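You operate a simulated robot arm through the tools that you are given. There is no shell and no other tool.

Carry out the task below with a simulated robot arm. There is one attempt and no reset: what you move stays moved.

Task
Slide the blue sleeve over its splice and shrink it with the wand.
Fine: wand back, air off; leave the other sleeve.

Only the result counts: the job must be done as asked and must still hold three seconds after the hand-in. Knocking over, shifting, dropping, spilling or breaking anything else fails it.

Robot
A 6-joint arm with a three-finger gripper, fixed in place. Base frame: the origin is at the foot of the arm, x ahead of it, y to its left, z up. Readings come in mm, rad, newtons and seconds.
Its first joint turns from -2.897 to 2.897 rad. Payload 4.89 kg.
The tool frame sits at the grasp point between the pads (the TCP): z along the fingers, y along the line on which they close. The tips reach 30 mm beyond it. The gripper opens to 164 mm. The gripper's body begins 125 mm behind the TCP.
Orientation is that of the tool frame in the base frame, as [roll, pitch, yaw] about the fixed x, y, z axes, in that order (R = Rz(yaw) Ry(pitch) Rx(roll)). With the fingers straight down and closing along the base's y, the tool's x points along the base's -x, its y along +y and its z along -z.

Tools
- The arm moves only by the tool jog_arm. Its argument "steps" is one flat list of numbers, 7 for each row, row after row: the finger opening in mm, from 0 to 164, then the shift along the base's x, y, z in units of 40 mm (1.0 is 40 mm), then the turn, a rotation vector about the base's x, y, z in units of 5 degrees (1.0 is 5 degrees). In form: [jaw, tx, ty, tz, ax, ay, az, jaw, tx, ty, tz, ax, ay, az, ...]. A call has 1 to 20 rows; each row shifts and turns the commanded pose from where the row before left it. A call with a number of a shift or a turn outside -1 to 1 is refused whole. A row lasts 0.2 s, in which the tool goes at most 50 mm and 0.15 rad; a call with a longer step from one row to the next is refused whole, and so is a gripper value outside its range. Where a pose cannot be reached the arm comes as near as it can. A force on the tool above 40 N (or 10 N above the force at the start of the call, whichever is more), or a blocked arm, ends the call early, and 0.2 s more pass. Each finger travels about 108 mm/s and halts on what it meets, pressing with about 38 N; the grip force reading is that of the motor and also rises with nothing between the fingers. The clock runs only during rows and for 0.2 s after the last one: add rows that do not move to give the fingers time. The reply holds the time, the measured pose of the TCP, the force on the tool along the base axes, the opening and the grip force, in the units named above and with some noise, with the torque about the TCP (base axes, N m) and any sound that the robot's microphone picked up.
- Cameras (640 x 400 px; columns grow to the right, rows downward): "scene" is fixed at [49, -503.2, 1376.7]; the picture's right is [-0.05, -1.00, 0.00], its down [-0.57, 0.03, -0.82] and it looks along [0.82, -0.04, -0.57] (base axes); focal length 353 px, centre (320, 200). "wrist" rides on the gripper at [76, -2, -152] in the tool frame; the picture's right is [0.02, 1.00, 0.00], its down [-0.88, 0.02, -0.47] and it looks along [-0.47, 0.01, 0.88] (tool axes); focal length 247 px, centre (320, 200).
- get_image(camera): a new picture of that camera. No time passes.
- slide_trunk(by): slides the trunk up (or, below 0, down) by that many mm; the arm rides with it, the base frame stays. It gives what a move gives, with no picture.
- measure_at(camera, pixels): for up to 12 pixels [column, row] of the newest picture of that camera ("zoom" is the newest enlarged one), the place [x, y, z] in the base frame of the surface seen there, good to about 3 mm, but the place of the scene camera against the robot may be out by one fixed shift of up to 12 mm in any direction. No time passes.
- inspect(camera, box): a new picture of the part [left, top, right, bottom] of that camera's present view, enlarged. No time passes.
- sign_off(): hands the job in; it is judged then, once.

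Open the gripper and draw the arm clear of the work before you hand the job in, unless the task says otherwise.

The tools are called after "Emit:" as a command line: name --argument value ..., lists and objects as JSON in quotes. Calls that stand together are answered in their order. jog_arm: Moves the arm, as the interface text tells. Its arguments: {"type":"object","properties":{"steps":{"type":"array","items":{"type":"number"}}},"required":["steps"]} The other tools are called the same way: slide_trunk (by) slides the trunk up or down; get_image (camera) takes a picture; measure_at (camera, pixels) gives the place of the surface under pixels of a picture; inspect (camera, box) takes an enlarged picture of a part of a camera's view; sign_off () hands the job in.

At the start:

```text
t: 0.0
eef_pos: [600.8, -288.3, 1087.9]
orientation: [3.141, -0.001, -3.141]
wrist_force: [0.1, 0.6, -0.9]
torque: [-0.01, -0.01, 0.01]
finger_gap: 164.0
grip_force: 0.2
trunk travel left (down, up): [-175.0, 215.0]
```

scene: 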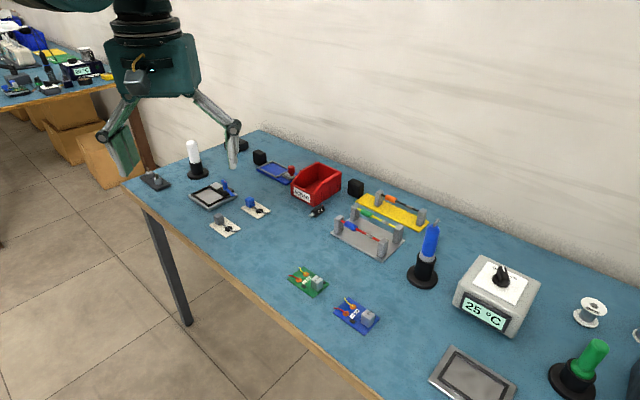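
wrist: 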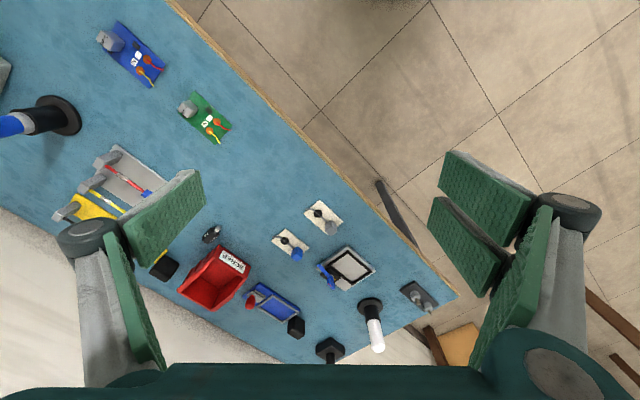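

The scene shows a bench with fixtures around (370,230), a blue wand-like object at (428,250), and a box with a 25 °C display at (495,295). I'll zoom in on these parts first.

Emit:
inspect --camera "scene" --box '[320, 170, 450, 270]'

Emit:
inspect --camera "scene" --box '[400, 200, 640, 400]'

Emit:
inspect --camera "scene" --box '[130, 120, 350, 260]'

Emit:
inspect --camera "scene" --box '[270, 250, 400, 350]'

```text
4.00 times, centred on (385, 220) of scene
```

zoom: 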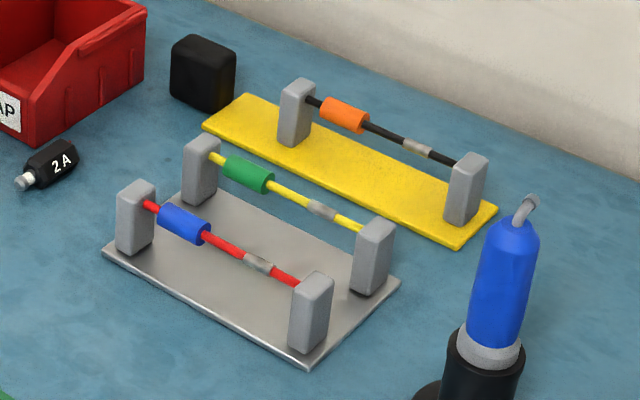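

```text
2.00 times, centred on (520, 300) of scene
```

zoom: 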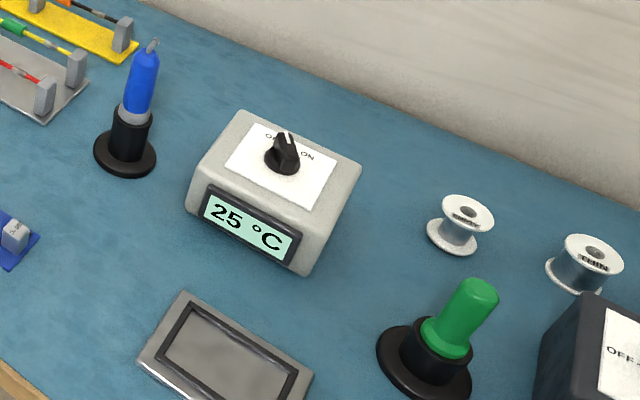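

```text
2.86 times, centred on (240, 190) of scene
```

zoom: 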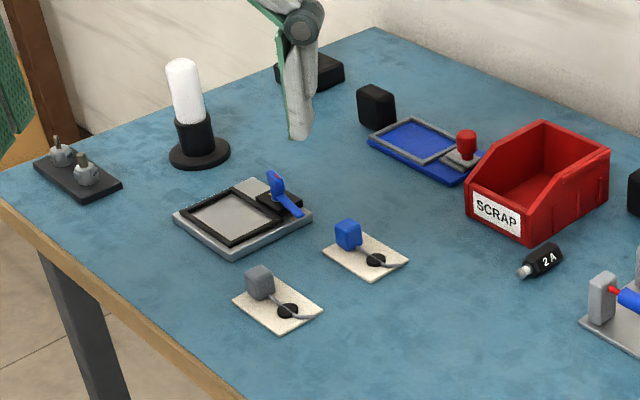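

```text
4.00 times, centred on (335, 300) of scene
```

zoom: 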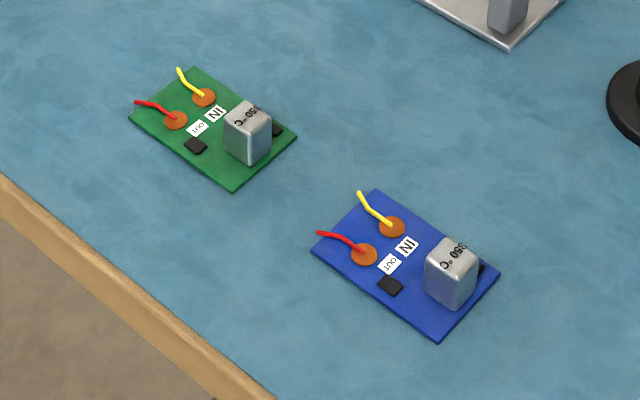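

The blue sleeve sits on the red wire, with the silver splice farther along it. The blue wand with the bent nozzle stands in the holder beside the 25 °C station, which has an OFF/ON knob. I'll measure the key points.

Emit:
inspect --camera "scene" --box '[330, 205, 410, 265]'

Emit:
measure_at --camera "scene" --pixels '[[425, 284], [428, 245], [436, 221], [504, 268], [484, 313], [590, 310], [595, 350], [638, 380], [470, 380], [400, 270], [350, 290]]'

```text
6.67 times, centred on (370, 235) of scene
```

zoom: 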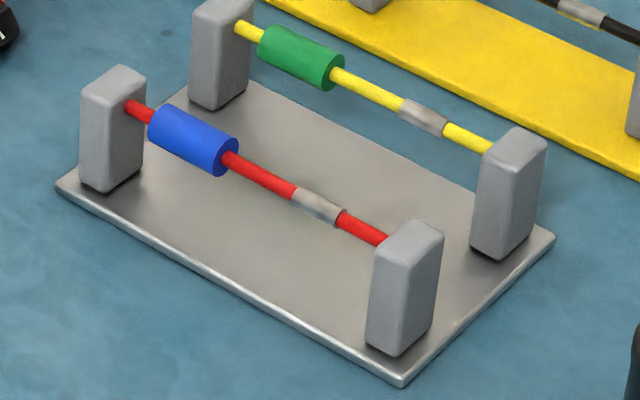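

```text
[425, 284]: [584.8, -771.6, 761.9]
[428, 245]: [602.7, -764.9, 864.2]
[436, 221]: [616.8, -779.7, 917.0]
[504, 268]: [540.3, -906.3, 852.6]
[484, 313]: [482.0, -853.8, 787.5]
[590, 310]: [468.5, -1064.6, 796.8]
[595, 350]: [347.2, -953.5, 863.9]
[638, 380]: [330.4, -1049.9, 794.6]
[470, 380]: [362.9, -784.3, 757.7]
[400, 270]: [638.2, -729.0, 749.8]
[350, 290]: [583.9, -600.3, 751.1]
```

Now I'll measure the fixture details using the newest zoom: blue sleeve (193,140), splice (318,207) and posts.

Emit:
measure_at --camera "zoom" --pixels '[[120, 75], [138, 108], [165, 118], [195, 130], [228, 145], [260, 172], [298, 195], [318, 206], [338, 218], [365, 232], [410, 230], [62, 188]]'

Emit:
measure_at --camera "zoom" --pixels '[[400, 382], [552, 238], [225, 8], [300, 45], [422, 115], [520, 140], [245, 28], [270, 45], [335, 65], [490, 148], [250, 250], [330, 140]]'

Emit:
get_image --camera "wrist"

```text
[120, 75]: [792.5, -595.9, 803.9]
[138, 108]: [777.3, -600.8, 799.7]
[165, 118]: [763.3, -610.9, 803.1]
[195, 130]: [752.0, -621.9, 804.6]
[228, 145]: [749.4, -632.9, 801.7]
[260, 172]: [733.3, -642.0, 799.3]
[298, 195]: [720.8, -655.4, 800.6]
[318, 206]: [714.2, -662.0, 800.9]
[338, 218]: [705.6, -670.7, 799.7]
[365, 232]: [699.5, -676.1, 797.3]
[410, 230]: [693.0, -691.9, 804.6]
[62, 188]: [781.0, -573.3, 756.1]
```

```text
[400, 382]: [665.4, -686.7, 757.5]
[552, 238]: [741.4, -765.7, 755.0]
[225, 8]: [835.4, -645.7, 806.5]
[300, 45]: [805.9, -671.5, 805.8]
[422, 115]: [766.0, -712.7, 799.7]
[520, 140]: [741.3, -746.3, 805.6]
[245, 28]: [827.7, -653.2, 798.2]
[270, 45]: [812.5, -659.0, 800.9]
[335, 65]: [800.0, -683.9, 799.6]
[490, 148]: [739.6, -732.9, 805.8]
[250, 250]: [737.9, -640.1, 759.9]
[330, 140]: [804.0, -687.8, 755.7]
```

```text
taken
```

wrist: 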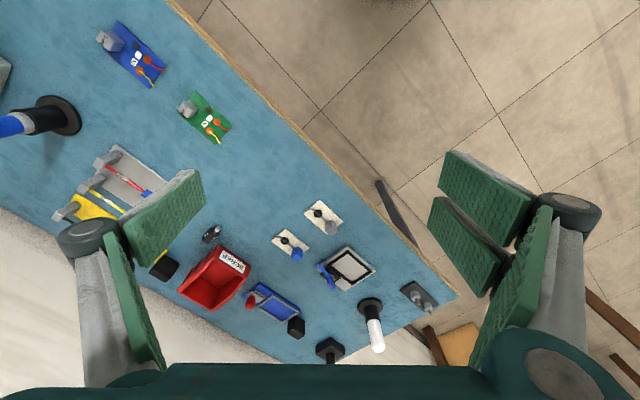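

Zooming in on the station knob, the wand and the right-hand black box to see which controls the air.

Emit:
inspect --camera "scene" --box '[450, 250, 546, 340]'

Emit:
inspect --camera "scene" --box '[395, 205, 459, 295]'

Emit:
inspect --camera "scene" --box '[540, 290, 640, 400]'

Emit:
inspect --camera "scene" --box '[0, 20, 140, 120]'

```text
4.44 times, centred on (498, 295) of scene
```

zoom: 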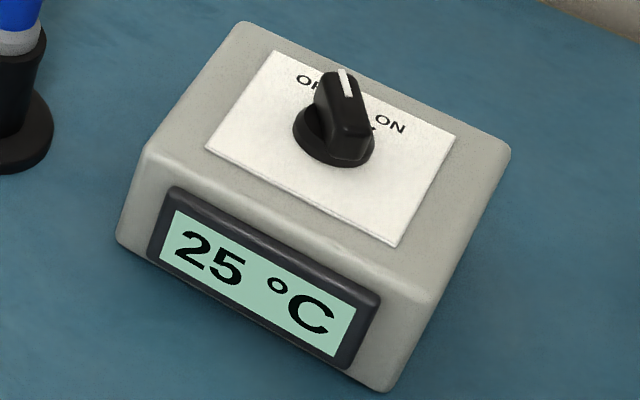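

```text
4.44 times, centred on (427, 250) of scene
```

zoom: 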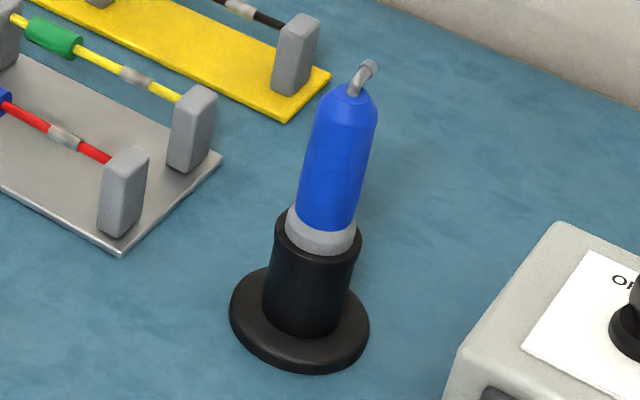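

```text
3.64 times, centred on (590, 345) of scene
```

zoom: 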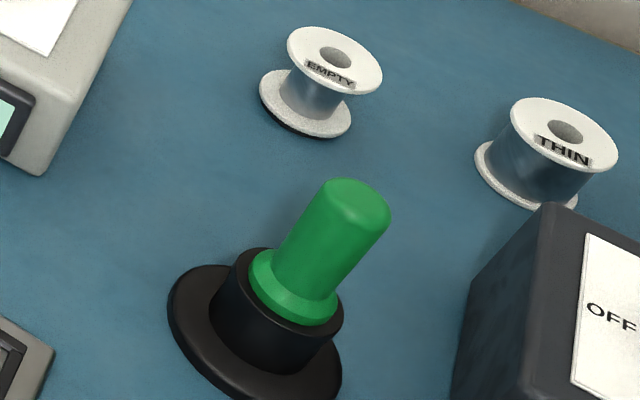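

```text
4.00 times, centred on (70, 70) of scene
```

zoom: 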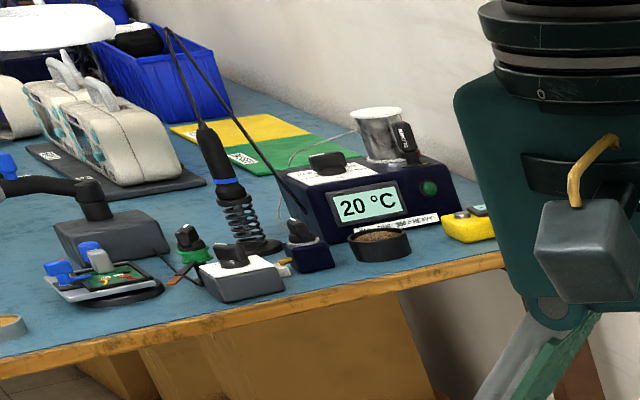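

The blue wand with the bent nozzle (428,245) fits the hot-air job. I can't yet tell what the dark box at the lower right controls, so I'll move the wrist camera over that side of the bench at a safe height.

Emit:
jog_arm --steps '[164, -0.375, -0.9, 0, 0, 0, 0, 164, -0.375, -0.9, 0, 0, 0, 0, 164, -0.375, -0.9, 0, 0, 0, 0, 164, -0.375, -0.9, 0, 0, 0, 0, 164, -0.375, -0.9, 0, 0, 0, 0, 164, -0.375, -0.9, 0, 0, 0, 0, 164, -0.375, -0.9, 0, 0, 0, 0, 164, -0.375, -0.9, 0, 0, 0, 0, 164, -0.375, -0.9, 0, 0, 0, 0, 164, -0.375, -0.9, 0, 0, 0, 0]'

Emit:
get_image --camera "wrist"

Emit:
get_image --camera "scene"

```text
t: 2.2
eef_pos: [453.7, -646.9, 1088.0]
orientation: [-3.141, 0.001, -3.141]
wrist_force: [0.5, 2.1, 1.0]
torque: [-0.17, 0.12, 0.03]
finger_gap: 163.9
grip_force: 0.1
trunk travel left (down, up): [-175.0, 215.0]
```

```text
taken
```

wrist: 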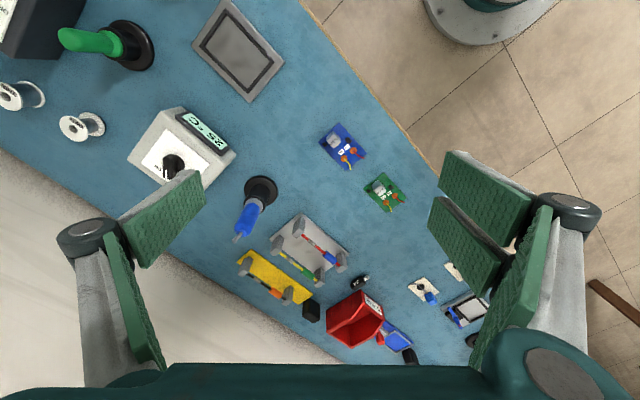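

```text
taken
```

scene: 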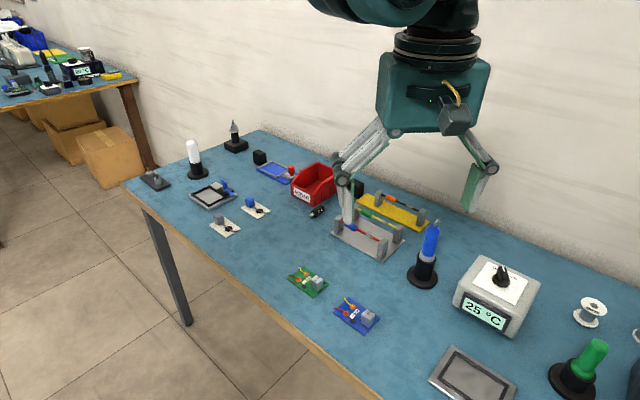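

The wrist view now covers the station (180,150) and wand (250,205), while the dark box sits at the top-left edge (30,25). I'll measure the known items in this calibrated view, then go a bit further right.

Emit:
measure_at --camera "wrist" --pixels '[[262, 188], [255, 205], [246, 222], [236, 238], [172, 165], [167, 178], [205, 132], [180, 118], [303, 225], [316, 235], [322, 253], [338, 262]]'

Emit:
jog_arm --steps '[164, -0.6, -0.7, 0, 0, 0, 0, 164, -0.6, -0.7, 0, 0, 0, 0, 164, -0.6, -0.7, 0, 0, 0, 0, 164, -0.6, -0.7, 0, 0, 0, 0, 164, -0.6, -0.7, 0, 0, 0, 0, 164, -0.6, -0.7, 0, 0, 0, 0]'

Emit:
get_image --camera "wrist"

```text
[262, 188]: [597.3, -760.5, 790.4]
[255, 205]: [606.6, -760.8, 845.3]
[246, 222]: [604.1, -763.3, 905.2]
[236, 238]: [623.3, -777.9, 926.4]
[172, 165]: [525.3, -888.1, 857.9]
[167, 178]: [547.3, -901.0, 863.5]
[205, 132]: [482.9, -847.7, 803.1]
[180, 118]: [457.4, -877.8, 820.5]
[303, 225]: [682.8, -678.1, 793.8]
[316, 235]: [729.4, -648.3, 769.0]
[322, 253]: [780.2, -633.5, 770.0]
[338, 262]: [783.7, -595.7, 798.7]
```

```text
t: 3.6
eef_pos: [308.0, -818.0, 1085.5]
orientation: [3.141, 0.001, -3.139]
wrist_force: [1.1, 0.9, 0.5]
torque: [-0.12, 0.17, 0.0]
finger_gap: 164.2
grip_force: 0.1
trunk travel left (down, up): [-175.0, 215.0]
```

```text
taken
```

wrist: 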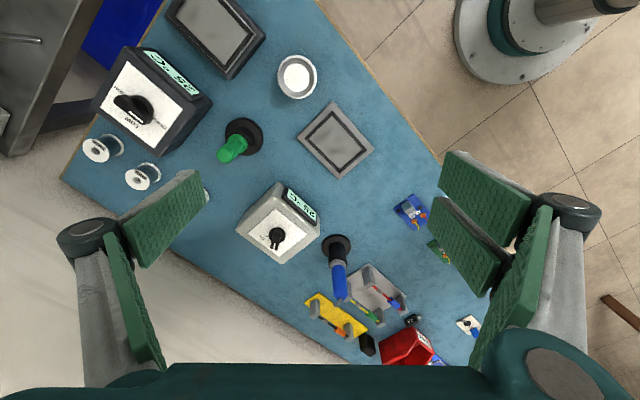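

Now both stations are visible: the dark one at (150,100) beside the green tool (240,140), and the light one at (280,220) beside the blue wand. Zooming in to read the labels.

Emit:
inspect --camera "wrist" --box '[85, 35, 275, 175]'

Emit:
inspect --camera "wrist" --box '[225, 170, 335, 270]'

Emit:
inspect --camera "wrist" --box '[290, 220, 430, 340]'

```text
2.86 times, centred on (180, 105) of wrist
```

zoom: 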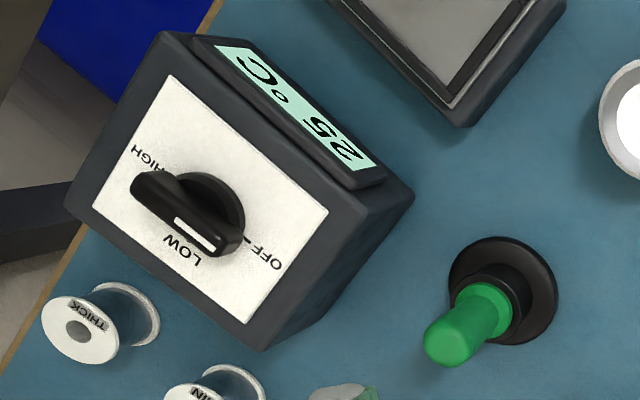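

```text
4.00 times, centred on (280, 220) of wrist
```

zoom: 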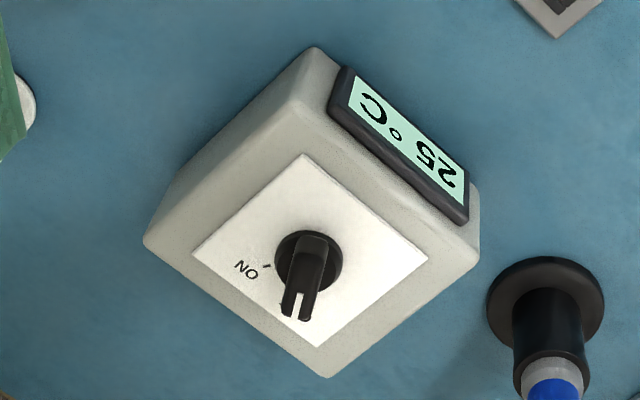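

```text
3.33 times, centred on (360, 280) of wrist
```

zoom: 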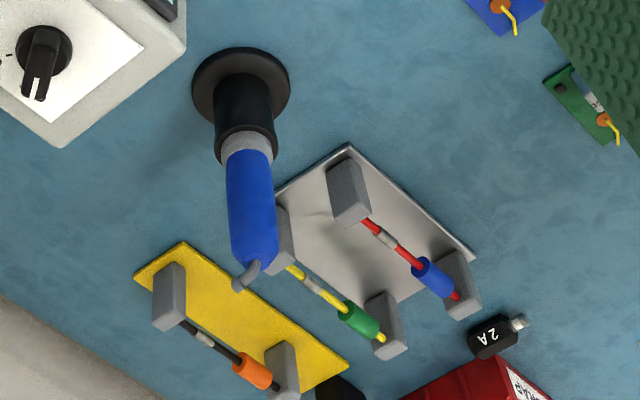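

The light station reads OFF/ON with the pointer at OFF; the dark one (OFF/LOW/HIGH, next to solder spools) belongs to the green tool. I'll measure the station, knob and wand from here with the wrist camera.

Emit:
measure_at --camera "wrist" --pixels '[[277, 232], [277, 239], [274.5, 247], [266.5, 236.5], [258, 238], [276, 208], [249, 234], [281, 257], [307, 235], [238, 231], [281, 264], [320, 225]]'

Emit:
measure_at --camera "wrist" --pixels '[[341, 297], [338, 285], [333, 262], [335, 245], [349, 302], [385, 276], [394, 287], [420, 308], [333, 300], [275, 184], [332, 312], [403, 310]]'

Emit:
inspect --camera "wrist" --box '[310, 230, 370, 310]'

```text
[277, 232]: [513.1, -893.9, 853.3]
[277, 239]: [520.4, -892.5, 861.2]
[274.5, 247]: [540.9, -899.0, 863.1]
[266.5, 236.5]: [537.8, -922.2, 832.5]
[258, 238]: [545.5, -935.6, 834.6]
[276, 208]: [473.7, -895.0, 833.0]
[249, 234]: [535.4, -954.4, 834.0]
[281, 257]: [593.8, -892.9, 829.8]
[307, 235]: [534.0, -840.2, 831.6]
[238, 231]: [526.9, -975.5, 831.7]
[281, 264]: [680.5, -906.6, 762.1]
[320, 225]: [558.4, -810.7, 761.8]
```

```text
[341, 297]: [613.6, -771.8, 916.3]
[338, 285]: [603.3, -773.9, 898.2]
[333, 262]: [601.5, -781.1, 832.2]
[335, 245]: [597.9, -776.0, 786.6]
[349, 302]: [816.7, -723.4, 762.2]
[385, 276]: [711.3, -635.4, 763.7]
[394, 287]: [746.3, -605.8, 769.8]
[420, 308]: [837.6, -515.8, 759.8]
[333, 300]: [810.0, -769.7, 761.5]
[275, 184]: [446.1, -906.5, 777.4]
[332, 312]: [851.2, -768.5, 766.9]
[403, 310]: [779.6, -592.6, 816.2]
```

```text
5.00 times, centred on (340, 270) of wrist
```

zoom: 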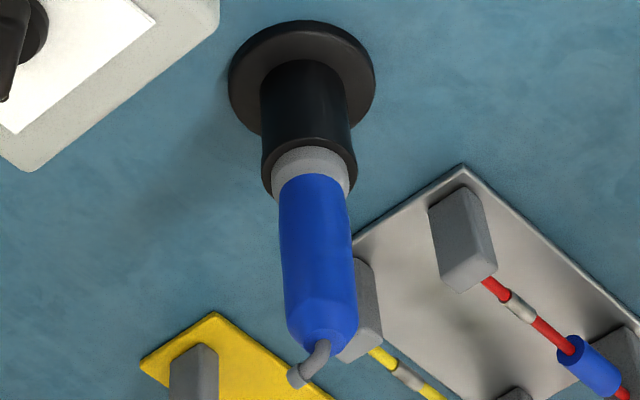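

I'll check the height of the robot's own pedestal in this view (around (545,50)) to judge how reach changes with trunk height, and take a scene view of the arm's shape.

Emit:
measure_at --camera "wrist" --pixels '[[480, 60], [520, 70], [500, 20], [560, 10], [600, 5], [530, 40]]'

Emit:
get_image --camera "scene"

```text
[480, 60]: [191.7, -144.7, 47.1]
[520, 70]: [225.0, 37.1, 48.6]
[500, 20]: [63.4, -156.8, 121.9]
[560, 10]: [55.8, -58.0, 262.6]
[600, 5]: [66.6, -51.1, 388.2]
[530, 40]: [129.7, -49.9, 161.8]
```

```text
taken
```

scene: 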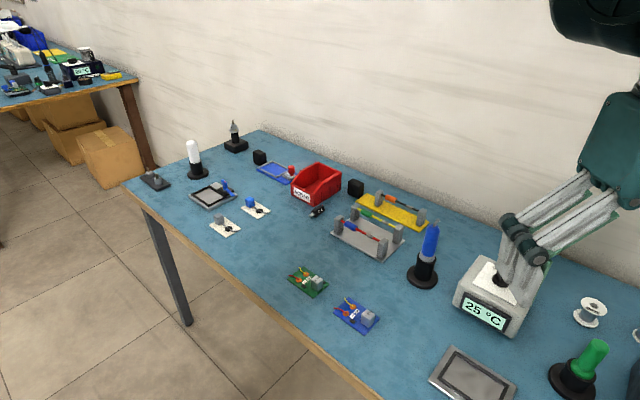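

Testing reach: I'll move high (z≈1085, well above everything) to over the knob at about (525,-893) and read where the arm actually ends.

Emit:
jog_arm --steps '[164, 0.9, -0.3, 0, 0, 0, 0, 164, 0.9, -0.3, 0, 0, 0, 0, 164, 0.9, -0.3, 0, 0, 0, 0, 164, 0.9, -0.3, 0, 0, 0, 0, 164, 0.9, -0.3, 0, 0, 0, 0, 164, 0.9, -0.3, 0, 0, 0, 0]'

```text
t: 5.0
eef_pos: [524.9, -889.2, 1085.9]
orientation: [-3.141, 0.0, -3.141]
wrist_force: [-1.4, -0.4, 1.4]
torque: [-0.09, -0.16, 0.0]
finger_gap: 164.1
grip_force: 0.1
trunk travel left (down, up): [-175.0, 215.0]
```

The arm reaches (525,-889) at this height. I'll look at the knob from here.

Emit:
get_image --camera "wrist"

Emit:
inspect --camera "wrist" --box '[260, 120, 400, 240]'

```text
taken
```

wrist: 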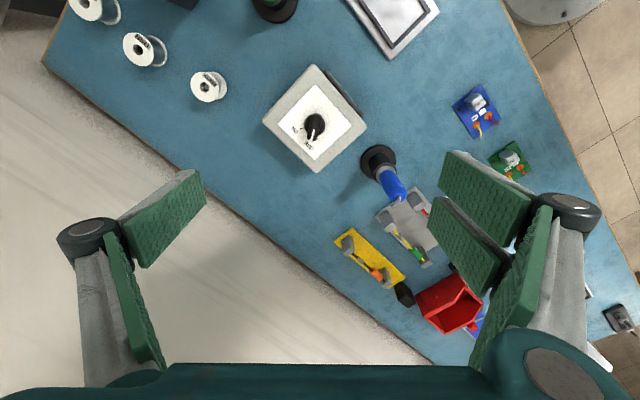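

```text
3.33 times, centred on (330, 180) of wrist
```

zoom: 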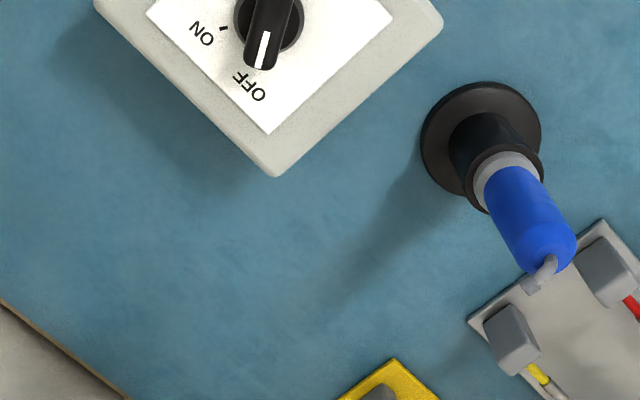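

Clear view of the knob: pointer at OFF, ON tick to its left in the picture. Zooming for exact geometry.

Emit:
inspect --camera "wrist" --box '[285, 100, 345, 150]'

Emit:
measure_at --camera "wrist" --pixels '[[281, 129], [318, 159], [353, 124], [316, 84], [302, 128], [296, 131], [309, 144]]'

```text
8.00 times, centred on (315, 125) of wrist
```

zoom: 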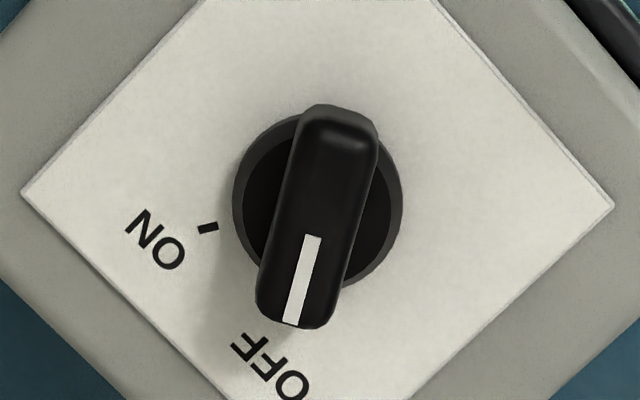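

```text
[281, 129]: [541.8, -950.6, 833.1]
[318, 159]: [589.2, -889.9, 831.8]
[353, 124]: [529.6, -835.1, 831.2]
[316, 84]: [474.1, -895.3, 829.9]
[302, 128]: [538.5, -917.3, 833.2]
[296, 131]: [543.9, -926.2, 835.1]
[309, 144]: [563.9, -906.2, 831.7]
```

Measuring the fin itself in the zoomed view: tip (295,318), back end (340,120), edges and base disc.

Emit:
measure_at --camera "zoom" --pixels '[[295, 312], [312, 240], [340, 160], [345, 125], [290, 200], [360, 200], [265, 280], [345, 280], [240, 200], [398, 200], [208, 228], [318, 200]]'

```text
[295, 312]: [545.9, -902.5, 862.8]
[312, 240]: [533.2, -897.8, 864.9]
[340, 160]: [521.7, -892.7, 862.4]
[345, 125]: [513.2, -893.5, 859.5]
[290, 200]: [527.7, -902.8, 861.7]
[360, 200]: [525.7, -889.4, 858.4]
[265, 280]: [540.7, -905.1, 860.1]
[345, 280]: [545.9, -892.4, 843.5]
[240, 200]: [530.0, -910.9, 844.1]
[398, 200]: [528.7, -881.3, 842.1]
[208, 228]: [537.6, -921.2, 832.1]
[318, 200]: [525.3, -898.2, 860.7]
```

Fin: centre ≈(530,-897), top z≈862, angle ≈-17°; the ON tick is at ≈-72°. First I'll slide the sleeve: move high over the blue sleeve, turning +44° so the fingers close across the red wire.

Emit:
jog_arm --steps '[80, 0.63, 0.74, 0, 0, 0, 0.978, 80, 0.63, 0.74, 0, 0, 0, 0.978, 80, 0.63, 0.74, 0, 0, 0, 0.978, 80, 0.63, 0.74, 0, 0, 0, 0.978, 80, 0.63, 0.74, 0, 0, 0, 0.978, 80, 0.63, 0.74, 0, 0, 0, 0.978, 80, 0.63, 0.74, 0, 0, 0, 0.978, 80, 0.63, 0.74, 0, 0, 0, 0.978, 80, 0.63, 0.74, 0, 0, 0, 0.978]'

Emit:
get_image --camera "wrist"

```text
t: 7.0
eef_pos: [751.0, -623.9, 1085.4]
orientation: [3.141, 0.0, -2.37]
wrist_force: [-0.3, -0.6, -1.1]
torque: [0.11, -0.12, 0.04]
finger_gap: 79.9
grip_force: 0.1
trunk travel left (down, up): [-175.0, 215.0]
```

```text
taken
```

wrist: 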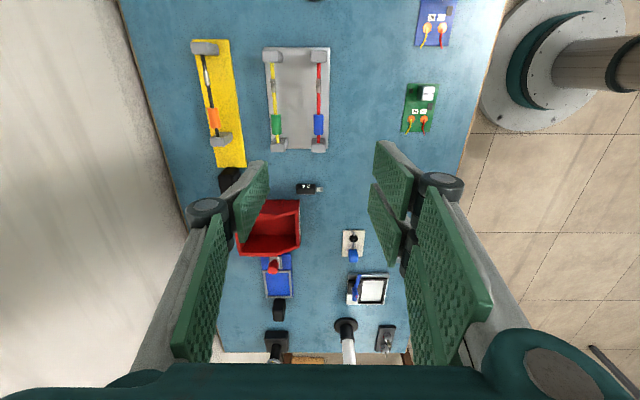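

The blue sleeve is at (319,124) in the wrist view. Zooming in and measuring it with the wrist camera.

Emit:
inspect --camera "wrist" --box '[255, 40, 351, 160]'

Emit:
measure_at --camera "wrist" --pixels '[[319, 117], [319, 124], [319, 132], [320, 85], [320, 92], [320, 78], [320, 55], [319, 145], [277, 115], [277, 132], [320, 65], [320, 105]]'

```text
3.33 times, centred on (303, 100) of wrist
```

zoom: 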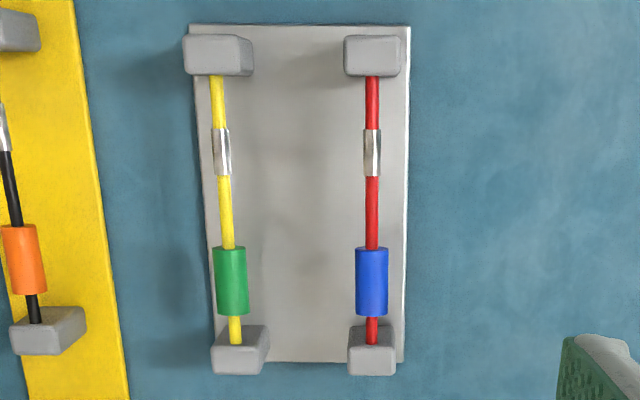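

```text
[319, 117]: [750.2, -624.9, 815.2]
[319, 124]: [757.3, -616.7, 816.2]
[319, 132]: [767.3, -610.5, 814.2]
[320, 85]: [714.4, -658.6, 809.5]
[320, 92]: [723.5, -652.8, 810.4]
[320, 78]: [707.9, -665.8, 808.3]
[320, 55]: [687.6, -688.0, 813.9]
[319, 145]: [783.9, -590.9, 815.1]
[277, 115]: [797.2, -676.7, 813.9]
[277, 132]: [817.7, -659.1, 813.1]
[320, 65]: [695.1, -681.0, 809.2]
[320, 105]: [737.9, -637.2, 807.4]
```

Sleeve centre ≈(758,-616.5), z≈808, 31 mm long; splice centre ≈(715,-658), so the slide is ≈60 mm along (-0.704,-0.710). To gain reach I'll lower the trunk by 150 mm; the tool stays well above the fixture.

Emit:
slide_trunk --by -150

```text
t: 8.8
eef_pos: [750.6, -622.6, 937.1]
orientation: [3.141, -0.001, -2.374]
wrist_force: [-0.1, 0.2, 0.4]
torque: [0.01, 0.02, 0.0]
finger_gap: 80.2
grip_force: 0.1
trunk travel left (down, up): [-25.0, 365.0]
```

Tool is now at z=937. I'll take a new wrist picture to refine the sleeve position from closer.

Emit:
get_image --camera "wrist"

Emit:
inspect --camera "wrist" --box '[240, 20, 368, 120]'

```text
taken
```

wrist: 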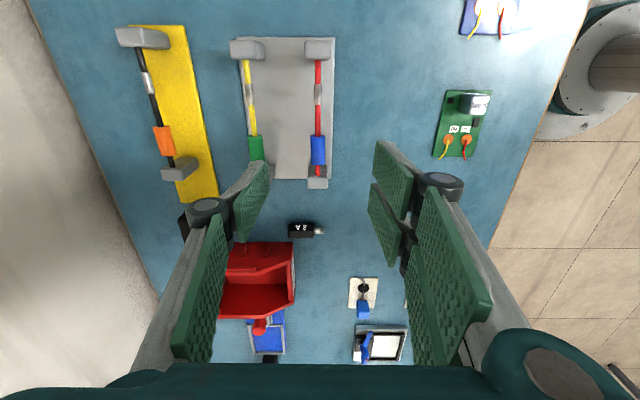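

```text
4.00 times, centred on (304, 70) of wrist
```

zoom: 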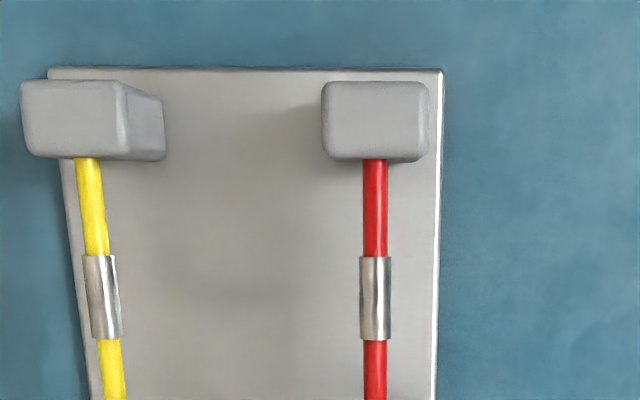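

Measuring sleeve ends, splice ends and wire again from the closer view (sleeve rows 136–165 at col 318, splice rows 84–105).

Emit:
inspect --camera "wrist" --box '[280, 70, 360, 195]'

Emit:
measure_at --camera "wrist" --pixels '[[318, 86], [318, 95], [318, 103], [318, 120], [318, 138], [318, 150], [318, 163], [318, 178], [318, 62], [312, 150], [324, 150], [290, 150]]'

```text
3.20 times, centred on (320, 132) of wrist
```

zoom: 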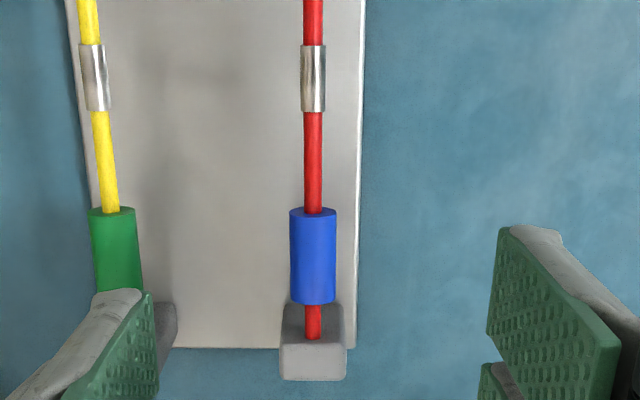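

```text
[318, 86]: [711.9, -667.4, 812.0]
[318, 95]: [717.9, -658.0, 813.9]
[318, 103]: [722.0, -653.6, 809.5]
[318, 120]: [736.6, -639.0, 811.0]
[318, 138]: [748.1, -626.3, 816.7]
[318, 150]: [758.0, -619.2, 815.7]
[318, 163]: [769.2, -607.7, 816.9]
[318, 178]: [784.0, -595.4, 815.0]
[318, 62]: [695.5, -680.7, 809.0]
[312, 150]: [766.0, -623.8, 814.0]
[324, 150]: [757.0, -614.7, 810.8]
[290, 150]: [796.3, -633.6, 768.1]
```

Refined: sleeve centre ≈(758,-617), splice centre ≈(717,-659.5), wire axis z≈808. I'll align over the sleeve, open to 50 mm and come down partway.

Emit:
jog_arm --steps '[50, 0.18, 0.13, 0, 0, 0, 0.2, 50, 0, 0, -0.6, 0, 0, 0, 50, 0, 0, -0.6, 0, 0, 0, 50, 0, 0, -0.6, 0, 0, 0, 50, 0, 0, 0, 0, 0, 0]'

Emit:
get_image --camera "wrist"

```text
t: 9.9
eef_pos: [758.4, -617.2, 864.3]
orientation: [3.141, 0.0, -2.355]
wrist_force: [-0.8, -0.3, 0.5]
torque: [0.01, -0.03, 0.02]
finger_gap: 50.2
grip_force: 0.1
trunk travel left (down, up): [-25.0, 365.0]
```

```text
taken
```

wrist: 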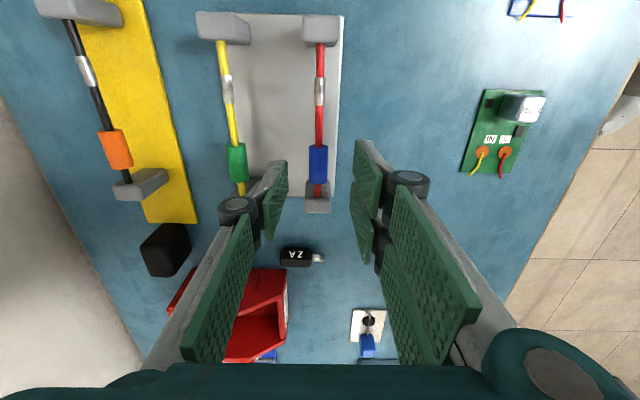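

Sleeve is centred between the pads (left pad ≈278, right ≈362, sleeve 318). Going down to z≈813.

Emit:
jog_arm --steps '[50, 0, 0, -0.5, 0, 0, 0, 50, 0, 0, -0.5, 0, 0, 0, 50, 0, 0, -0.27, 0, 0, 0, 50, 0, 0, 0, 0, 0, 0]'

Emit:
get_image --camera "wrist"

Emit:
inspect --camera "scene" --box '[320, 180, 450, 280]'

```text
t: 10.9
eef_pos: [758.6, -616.7, 813.9]
orientation: [-3.141, 0.001, -2.356]
wrist_force: [-0.8, 0.4, -0.1]
torque: [0.01, -0.02, -0.01]
finger_gap: 50.0
grip_force: 0.1
trunk travel left (down, up): [-25.0, 365.0]
```

```text
taken
```

wrist: 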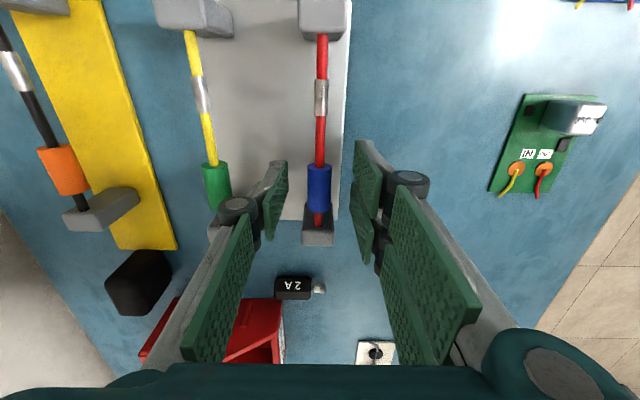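

```text
4.00 times, centred on (385, 230) of scene
```

zoom: 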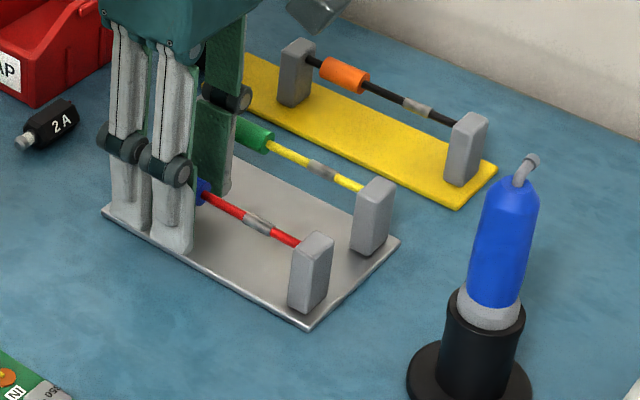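

Sleeve rows 165–212 straddle the grasp row (~193). Closing gradually on it.

Emit:
jog_arm --steps '[30, 0, 0, 0, 0, 0, 0, 20, 0, 0, 0, 0, 0, 0, 16, 0, 0, 0, 0, 0, 0, 14, 0, 0, 0, 0, 0, 0, 14, 0, 0, 0, 0, 0, 0]'

Emit:
get_image --camera "wrist"

```text
t: 12.2
eef_pos: [760.7, -617.1, 813.9]
orientation: [-3.141, -0.001, -2.358]
wrist_force: [4.3, -3.3, 0.9]
torque: [-0.03, -0.04, 0.02]
finger_gap: 15.9
grip_force: 3.0
trunk travel left (down, up): [-25.0, 365.0]
```

```text
taken
```

wrist: 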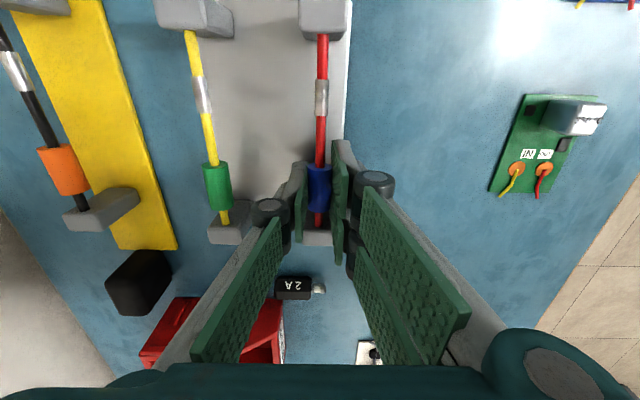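

Sleeve is held lightly (opening 15.9 mm, 3 N) with ~5 N of sideways load across the wire. I'll trim that by ~1.3 mm and slide 45 mm along the wire toward the splice.

Emit:
jog_arm --steps '[14, 0.023, -0.023, 0, 0, 0, 0, 14, -0.132, -0.133, 0, 0, 0, 0, 14, -0.132, -0.133, 0, 0, 0, 0, 14, -0.132, -0.133, 0, 0, 0, 0, 14, -0.132, -0.133, 0, 0, 0, 0, 14, -0.132, -0.133, 0, 0, 0, 0, 14, -0.132, -0.133, 0, 0, 0, 0, 14, 0, 0, 0, 0, 0, 0]'

Emit:
get_image --camera "wrist"

Emit:
inspect --camera "scene" --box '[320, 180, 450, 280]'

```text
t: 13.9
eef_pos: [727.7, -650.5, 813.0]
orientation: [3.14, 0.0, -2.356]
wrist_force: [-0.3, -1.0, 2.6]
torque: [-0.01, 0.02, -0.01]
finger_gap: 14.8
grip_force: 38.5
trunk travel left (down, up): [-25.0, 365.0]
```

```text
taken
```

wrist: 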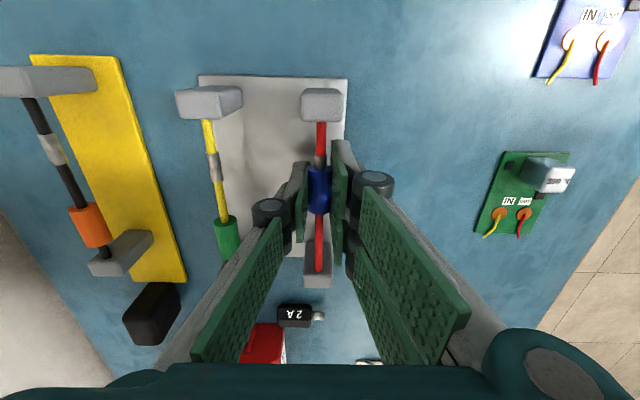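

```text
4.00 times, centred on (385, 230) of scene
```

zoom: 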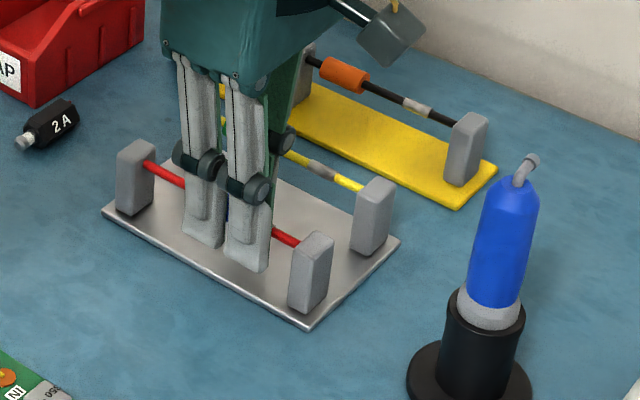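

The sleeve moved with the gripper. Zooming to see how much of the splice is still exposed above the sleeve.

Emit:
inspect --camera "wrist" --box '[280, 80, 360, 280]'

Emit:
measure_at --camera "wrist" --pixels '[[319, 122], [319, 135], [319, 155], [319, 160], [319, 164], [319, 170], [319, 190], [319, 210], [319, 240], [319, 260]]'

```text
2.00 times, centred on (320, 180) of wrist
```

zoom: 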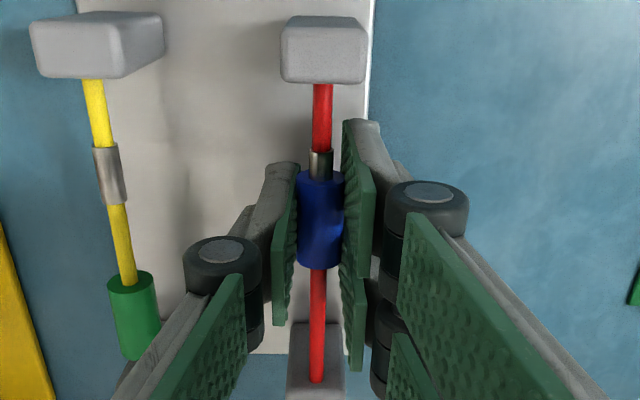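

```text
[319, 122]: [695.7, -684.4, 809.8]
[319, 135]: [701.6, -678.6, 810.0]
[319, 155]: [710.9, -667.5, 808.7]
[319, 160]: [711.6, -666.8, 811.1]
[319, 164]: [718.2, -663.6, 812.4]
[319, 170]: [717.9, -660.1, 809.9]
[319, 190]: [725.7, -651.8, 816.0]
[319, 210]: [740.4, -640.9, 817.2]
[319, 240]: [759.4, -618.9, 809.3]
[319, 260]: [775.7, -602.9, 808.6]
```

The splice's outer end is at row 155 and the sleeve's leading end at row 165; 13 mm more will centre the sleeve over it. Sliding that remaining distance.

Emit:
jog_arm --steps '[14, -0.115, -0.116, 0, 0, 0, 0, 14, -0.115, -0.116, 0, 0, 0, 0, 14, 0, 0, 0, 0, 0, 0]'

Emit:
inspect --camera "wrist" --box '[280, 80, 360, 280]'

```text
t: 14.8
eef_pos: [717.6, -659.9, 813.6]
orientation: [3.141, 0.0, -2.356]
wrist_force: [-3.5, 4.0, -2.3]
torque: [0.02, 0.03, -0.02]
finger_gap: 15.8
grip_force: 2.1
trunk travel left (down, up): [-25.0, 365.0]
```

```text
2.00 times, centred on (320, 180) of wrist
```

zoom: 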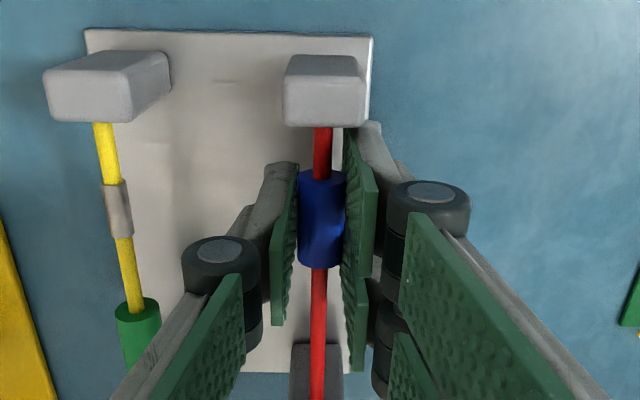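

Splice fully covered; by comparison with the yellow wire's splice (rows 182–237) the sleeve (172–265) is centred. Releasing and rising.

Emit:
jog_arm --steps '[24, 0, 0, 0, 0, 0, 0, 50, 0, 0, 0, 0, 0, 0, 50, 0, 0, 0, 0, 0, 0, 50, 0, 0, 0.5, 0, 0, 0, 50, 0, 0, 0.9, 0, 0, 0, 50, 0, 0, 0.9, 0, 0, 0, 50, 0, 0, 0.9, 0, 0, 0]'

Emit:
get_image --camera "wrist"

Emit:
inspect --camera "wrist" --box '[260, 60, 360, 220]'

```text
t: 16.4
eef_pos: [719.2, -659.7, 941.7]
orientation: [3.142, 0.001, -2.356]
wrist_force: [0.2, -0.7, -0.2]
torque: [0.16, 0.12, 0.0]
finger_gap: 49.9
grip_force: 0.0
trunk travel left (down, up): [-25.0, 365.0]
```

```text
taken
```

wrist: 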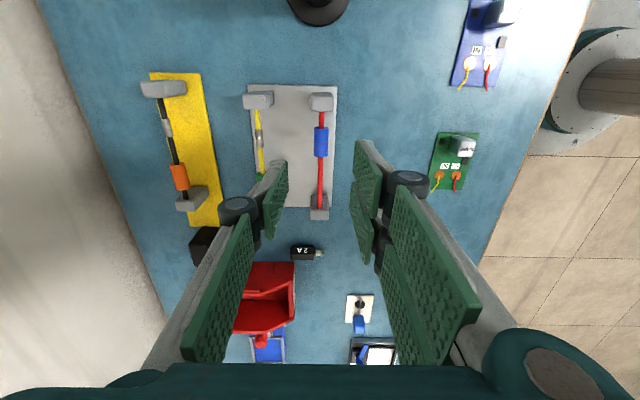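

```text
2.50 times, centred on (310, 140) of wrist
```

zoom: 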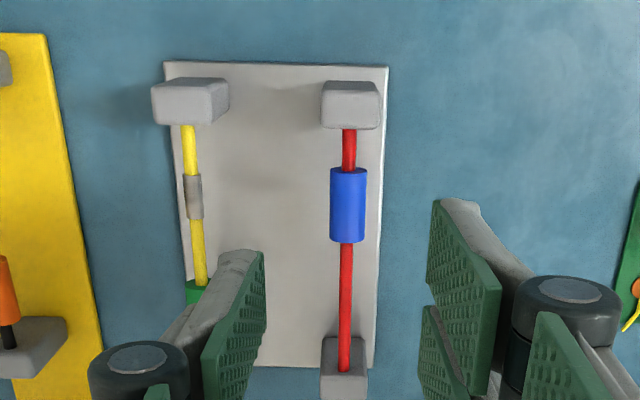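

Sleeve stayed over the splice. Quick measurement of its ends, plus the yellow splice for comparison.

Emit:
measure_at --camera "wrist" --pixels '[[321, 128.5], [321, 135], [321, 142], [321, 149], [321, 155], [321, 122], [321, 162], [259, 131], [259, 138], [260, 146]]'

```text
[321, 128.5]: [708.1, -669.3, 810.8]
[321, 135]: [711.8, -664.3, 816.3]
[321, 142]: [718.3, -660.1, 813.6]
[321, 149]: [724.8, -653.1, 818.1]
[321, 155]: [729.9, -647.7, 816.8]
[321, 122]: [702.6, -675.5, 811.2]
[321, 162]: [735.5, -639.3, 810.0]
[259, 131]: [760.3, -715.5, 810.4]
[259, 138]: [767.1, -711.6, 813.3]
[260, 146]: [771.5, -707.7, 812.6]
```

Sleeve spans the splice with margin on both ends. Now to the station knob: rise, travel above the wand height, and turn -62° so the fingers will straddle the knob's fin.

Emit:
jog_arm --steps '[50, 0, 0, 0.83, 0, 0, 0, 50, 0, 0, 0.83, 0, 0, 0, 50, 0, 0, 0.83, 0, 0, 0, 50, -0.3635, -0.4563, 0, 0, 0, -0.954, 50, -0.3635, -0.4563, 0, 0, 0, -0.954, 50, -0.3635, -0.4563, 0, 0, 0, -0.954, 50, -0.3635, -0.4563, 0, 0, 0, -0.954, 50, -0.3635, -0.4563, 0, 0, 0, -0.954, 50, -0.3635, -0.4563, 0, 0, 0, -0.954, 50, -0.3635, -0.4563, 0, 0, 0, -0.954, 50, -0.3635, -0.4563, 0, 0, 0, -0.954, 50, -0.3635, -0.4563, 0, 0, 0, -0.954, 50, -0.3635, -0.4563, 0, 0, 0, -0.954, 50, -0.3635, -0.4563, 0, 0, 0, -0.954, 50, -0.3635, -0.4563, 0, 0, 0, -0.954, 50, -0.3635, -0.4563, 0, 0, 0, -0.954]'

Emit:
get_image --camera "wrist"

```text
t: 19.8
eef_pos: [531.8, -894.9, 1040.3]
orientation: [-3.141, 0.0, 2.845]
wrist_force: [0.4, 0.7, 1.0]
torque: [-0.11, 0.1, -0.02]
finger_gap: 49.9
grip_force: 0.0
trunk travel left (down, up): [-25.0, 365.0]
```

```text
taken
```

wrist: 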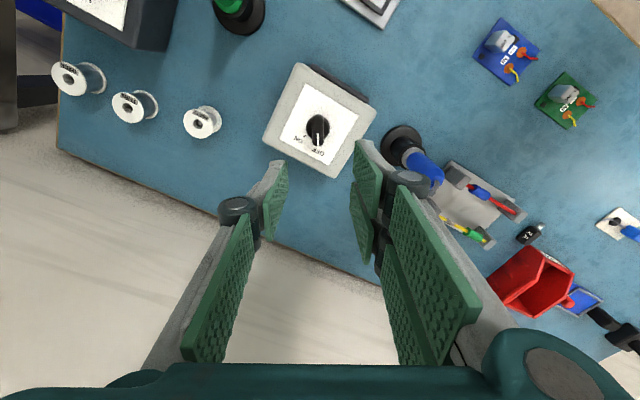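

Over the knob with the fin aligned vertical in view at (316,130). Descending to z≈930 and checking reach.

Emit:
jog_arm --steps '[50, 0, 0, -0.9, 0, 0, 0, 50, 0, 0, -0.9, 0, 0, 0, 50, 0, 0, -0.9, 0, 0, 0, 50, 0, 0, 0, 0, 0, 0]'

Emit:
get_image --camera "wrist"

Emit:
inspect --camera "wrist" --box '[270, 100, 370, 200]'

```text
t: 20.8
eef_pos: [526.9, -894.8, 933.2]
orientation: [-3.141, 0.001, 2.844]
wrist_force: [0.1, -0.7, 0.1]
torque: [-0.04, 0.0, -0.04]
finger_gap: 50.1
grip_force: 0.0
trunk travel left (down, up): [-25.0, 365.0]
```

```text
taken
```

wrist: 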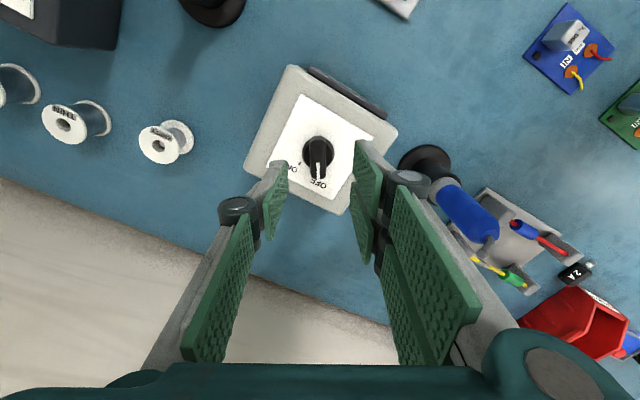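

```text
4.00 times, centred on (320, 150) of wrist
```

zoom: 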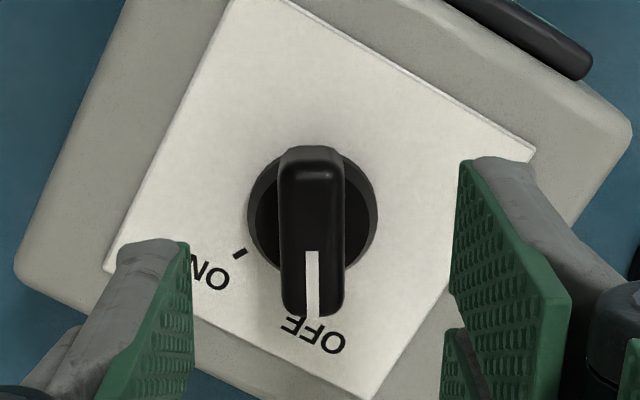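

The pointer is vertical in view and labels are clear. Measuring the knob from this close view to align exactly.

Emit:
measure_at --camera "zoom" --pixels '[[312, 305], [312, 260], [312, 200], [312, 155], [290, 200], [338, 200], [238, 253], [252, 210], [374, 210], [312, 265]]'

```text
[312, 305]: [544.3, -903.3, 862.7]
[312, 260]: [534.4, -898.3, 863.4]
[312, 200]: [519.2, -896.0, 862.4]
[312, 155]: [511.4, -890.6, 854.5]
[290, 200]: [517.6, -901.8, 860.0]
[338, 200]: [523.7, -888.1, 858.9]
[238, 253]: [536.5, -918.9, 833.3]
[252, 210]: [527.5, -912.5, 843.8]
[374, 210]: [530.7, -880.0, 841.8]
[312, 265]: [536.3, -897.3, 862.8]
```

Knob centre ≈(529,-897), fin top z 863, panel z 833. Lowering the trunk the last 25 mm for reach, then I'll check the pose.

Emit:
slide_trunk --by -25

```text
t: 21.5
eef_pos: [527.8, -895.5, 908.2]
orientation: [3.142, 0.0, 2.845]
wrist_force: [-0.6, -1.2, -0.2]
torque: [0.0, 0.02, -0.01]
finger_gap: 49.9
grip_force: 0.1
trunk travel left (down, up): [0.0, 390.0]
```

Descending to z≈879 with a small lateral correction, fingers still open around the fin.

Emit:
jog_arm --steps '[50, 0.02, -0.03, -0.37, 0, 0, 0, 50, 0, 0, -0.36, 0, 0, 0, 50, 0, 0, 0, 0, 0, 0]'

Emit:
get_image --camera "wrist"

Emit:
inspect --camera "wrist" --box '[260, 120, 380, 240]'

```text
t: 22.3
eef_pos: [529.9, -895.8, 879.1]
orientation: [-3.141, 0.0, 2.846]
wrist_force: [0.2, 0.4, 0.8]
torque: [-0.04, -0.03, 0.01]
finger_gap: 49.9
grip_force: 0.1
trunk travel left (down, up): [0.0, 390.0]
```

```text
taken
```

wrist: 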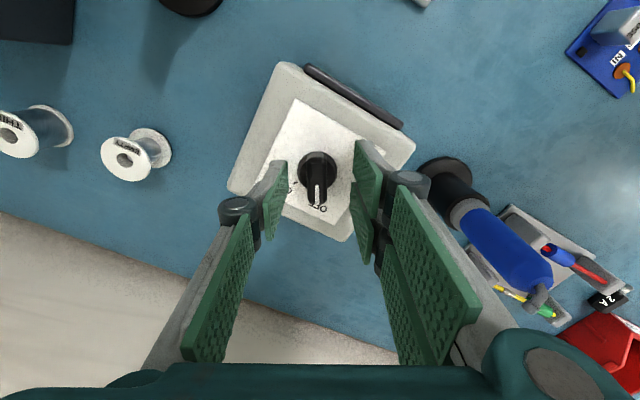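

```text
3.33 times, centred on (320, 180) of wrist
```

zoom: 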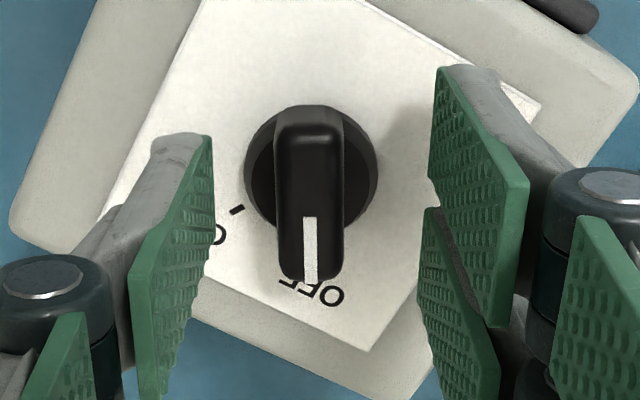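

The fin is ~2 mm to the left of the finger midline; I'll shift by that and close gradually on it.

Emit:
jog_arm --steps '[36, -0.018, -0.045, 0, 0, 0, 0, 24, 0, 0, 0, 0, 0, 0, 18, 0, 0, 0, 0, 0, 0, 15, 0, 0, 0, 0, 0, 0, 13, 0, 0, 0, 0, 0, 0, 13, 0, 0, 0, 0, 0, 0]'

Emit:
inspect --camera "wrist" --box '[260, 120, 380, 240]'

```text
t: 23.7
eef_pos: [529.6, -896.7, 877.8]
orientation: [-3.14, 0.0, 2.844]
wrist_force: [0.2, 3.1, -2.7]
torque: [0.04, -0.1, 0.03]
finger_gap: 16.0
grip_force: 44.8
trunk travel left (down, up): [0.0, 390.0]
```

```text
3.33 times, centred on (320, 180) of wrist
```

zoom: 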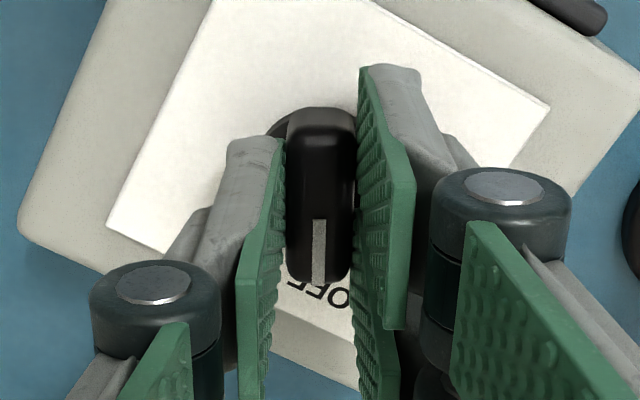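

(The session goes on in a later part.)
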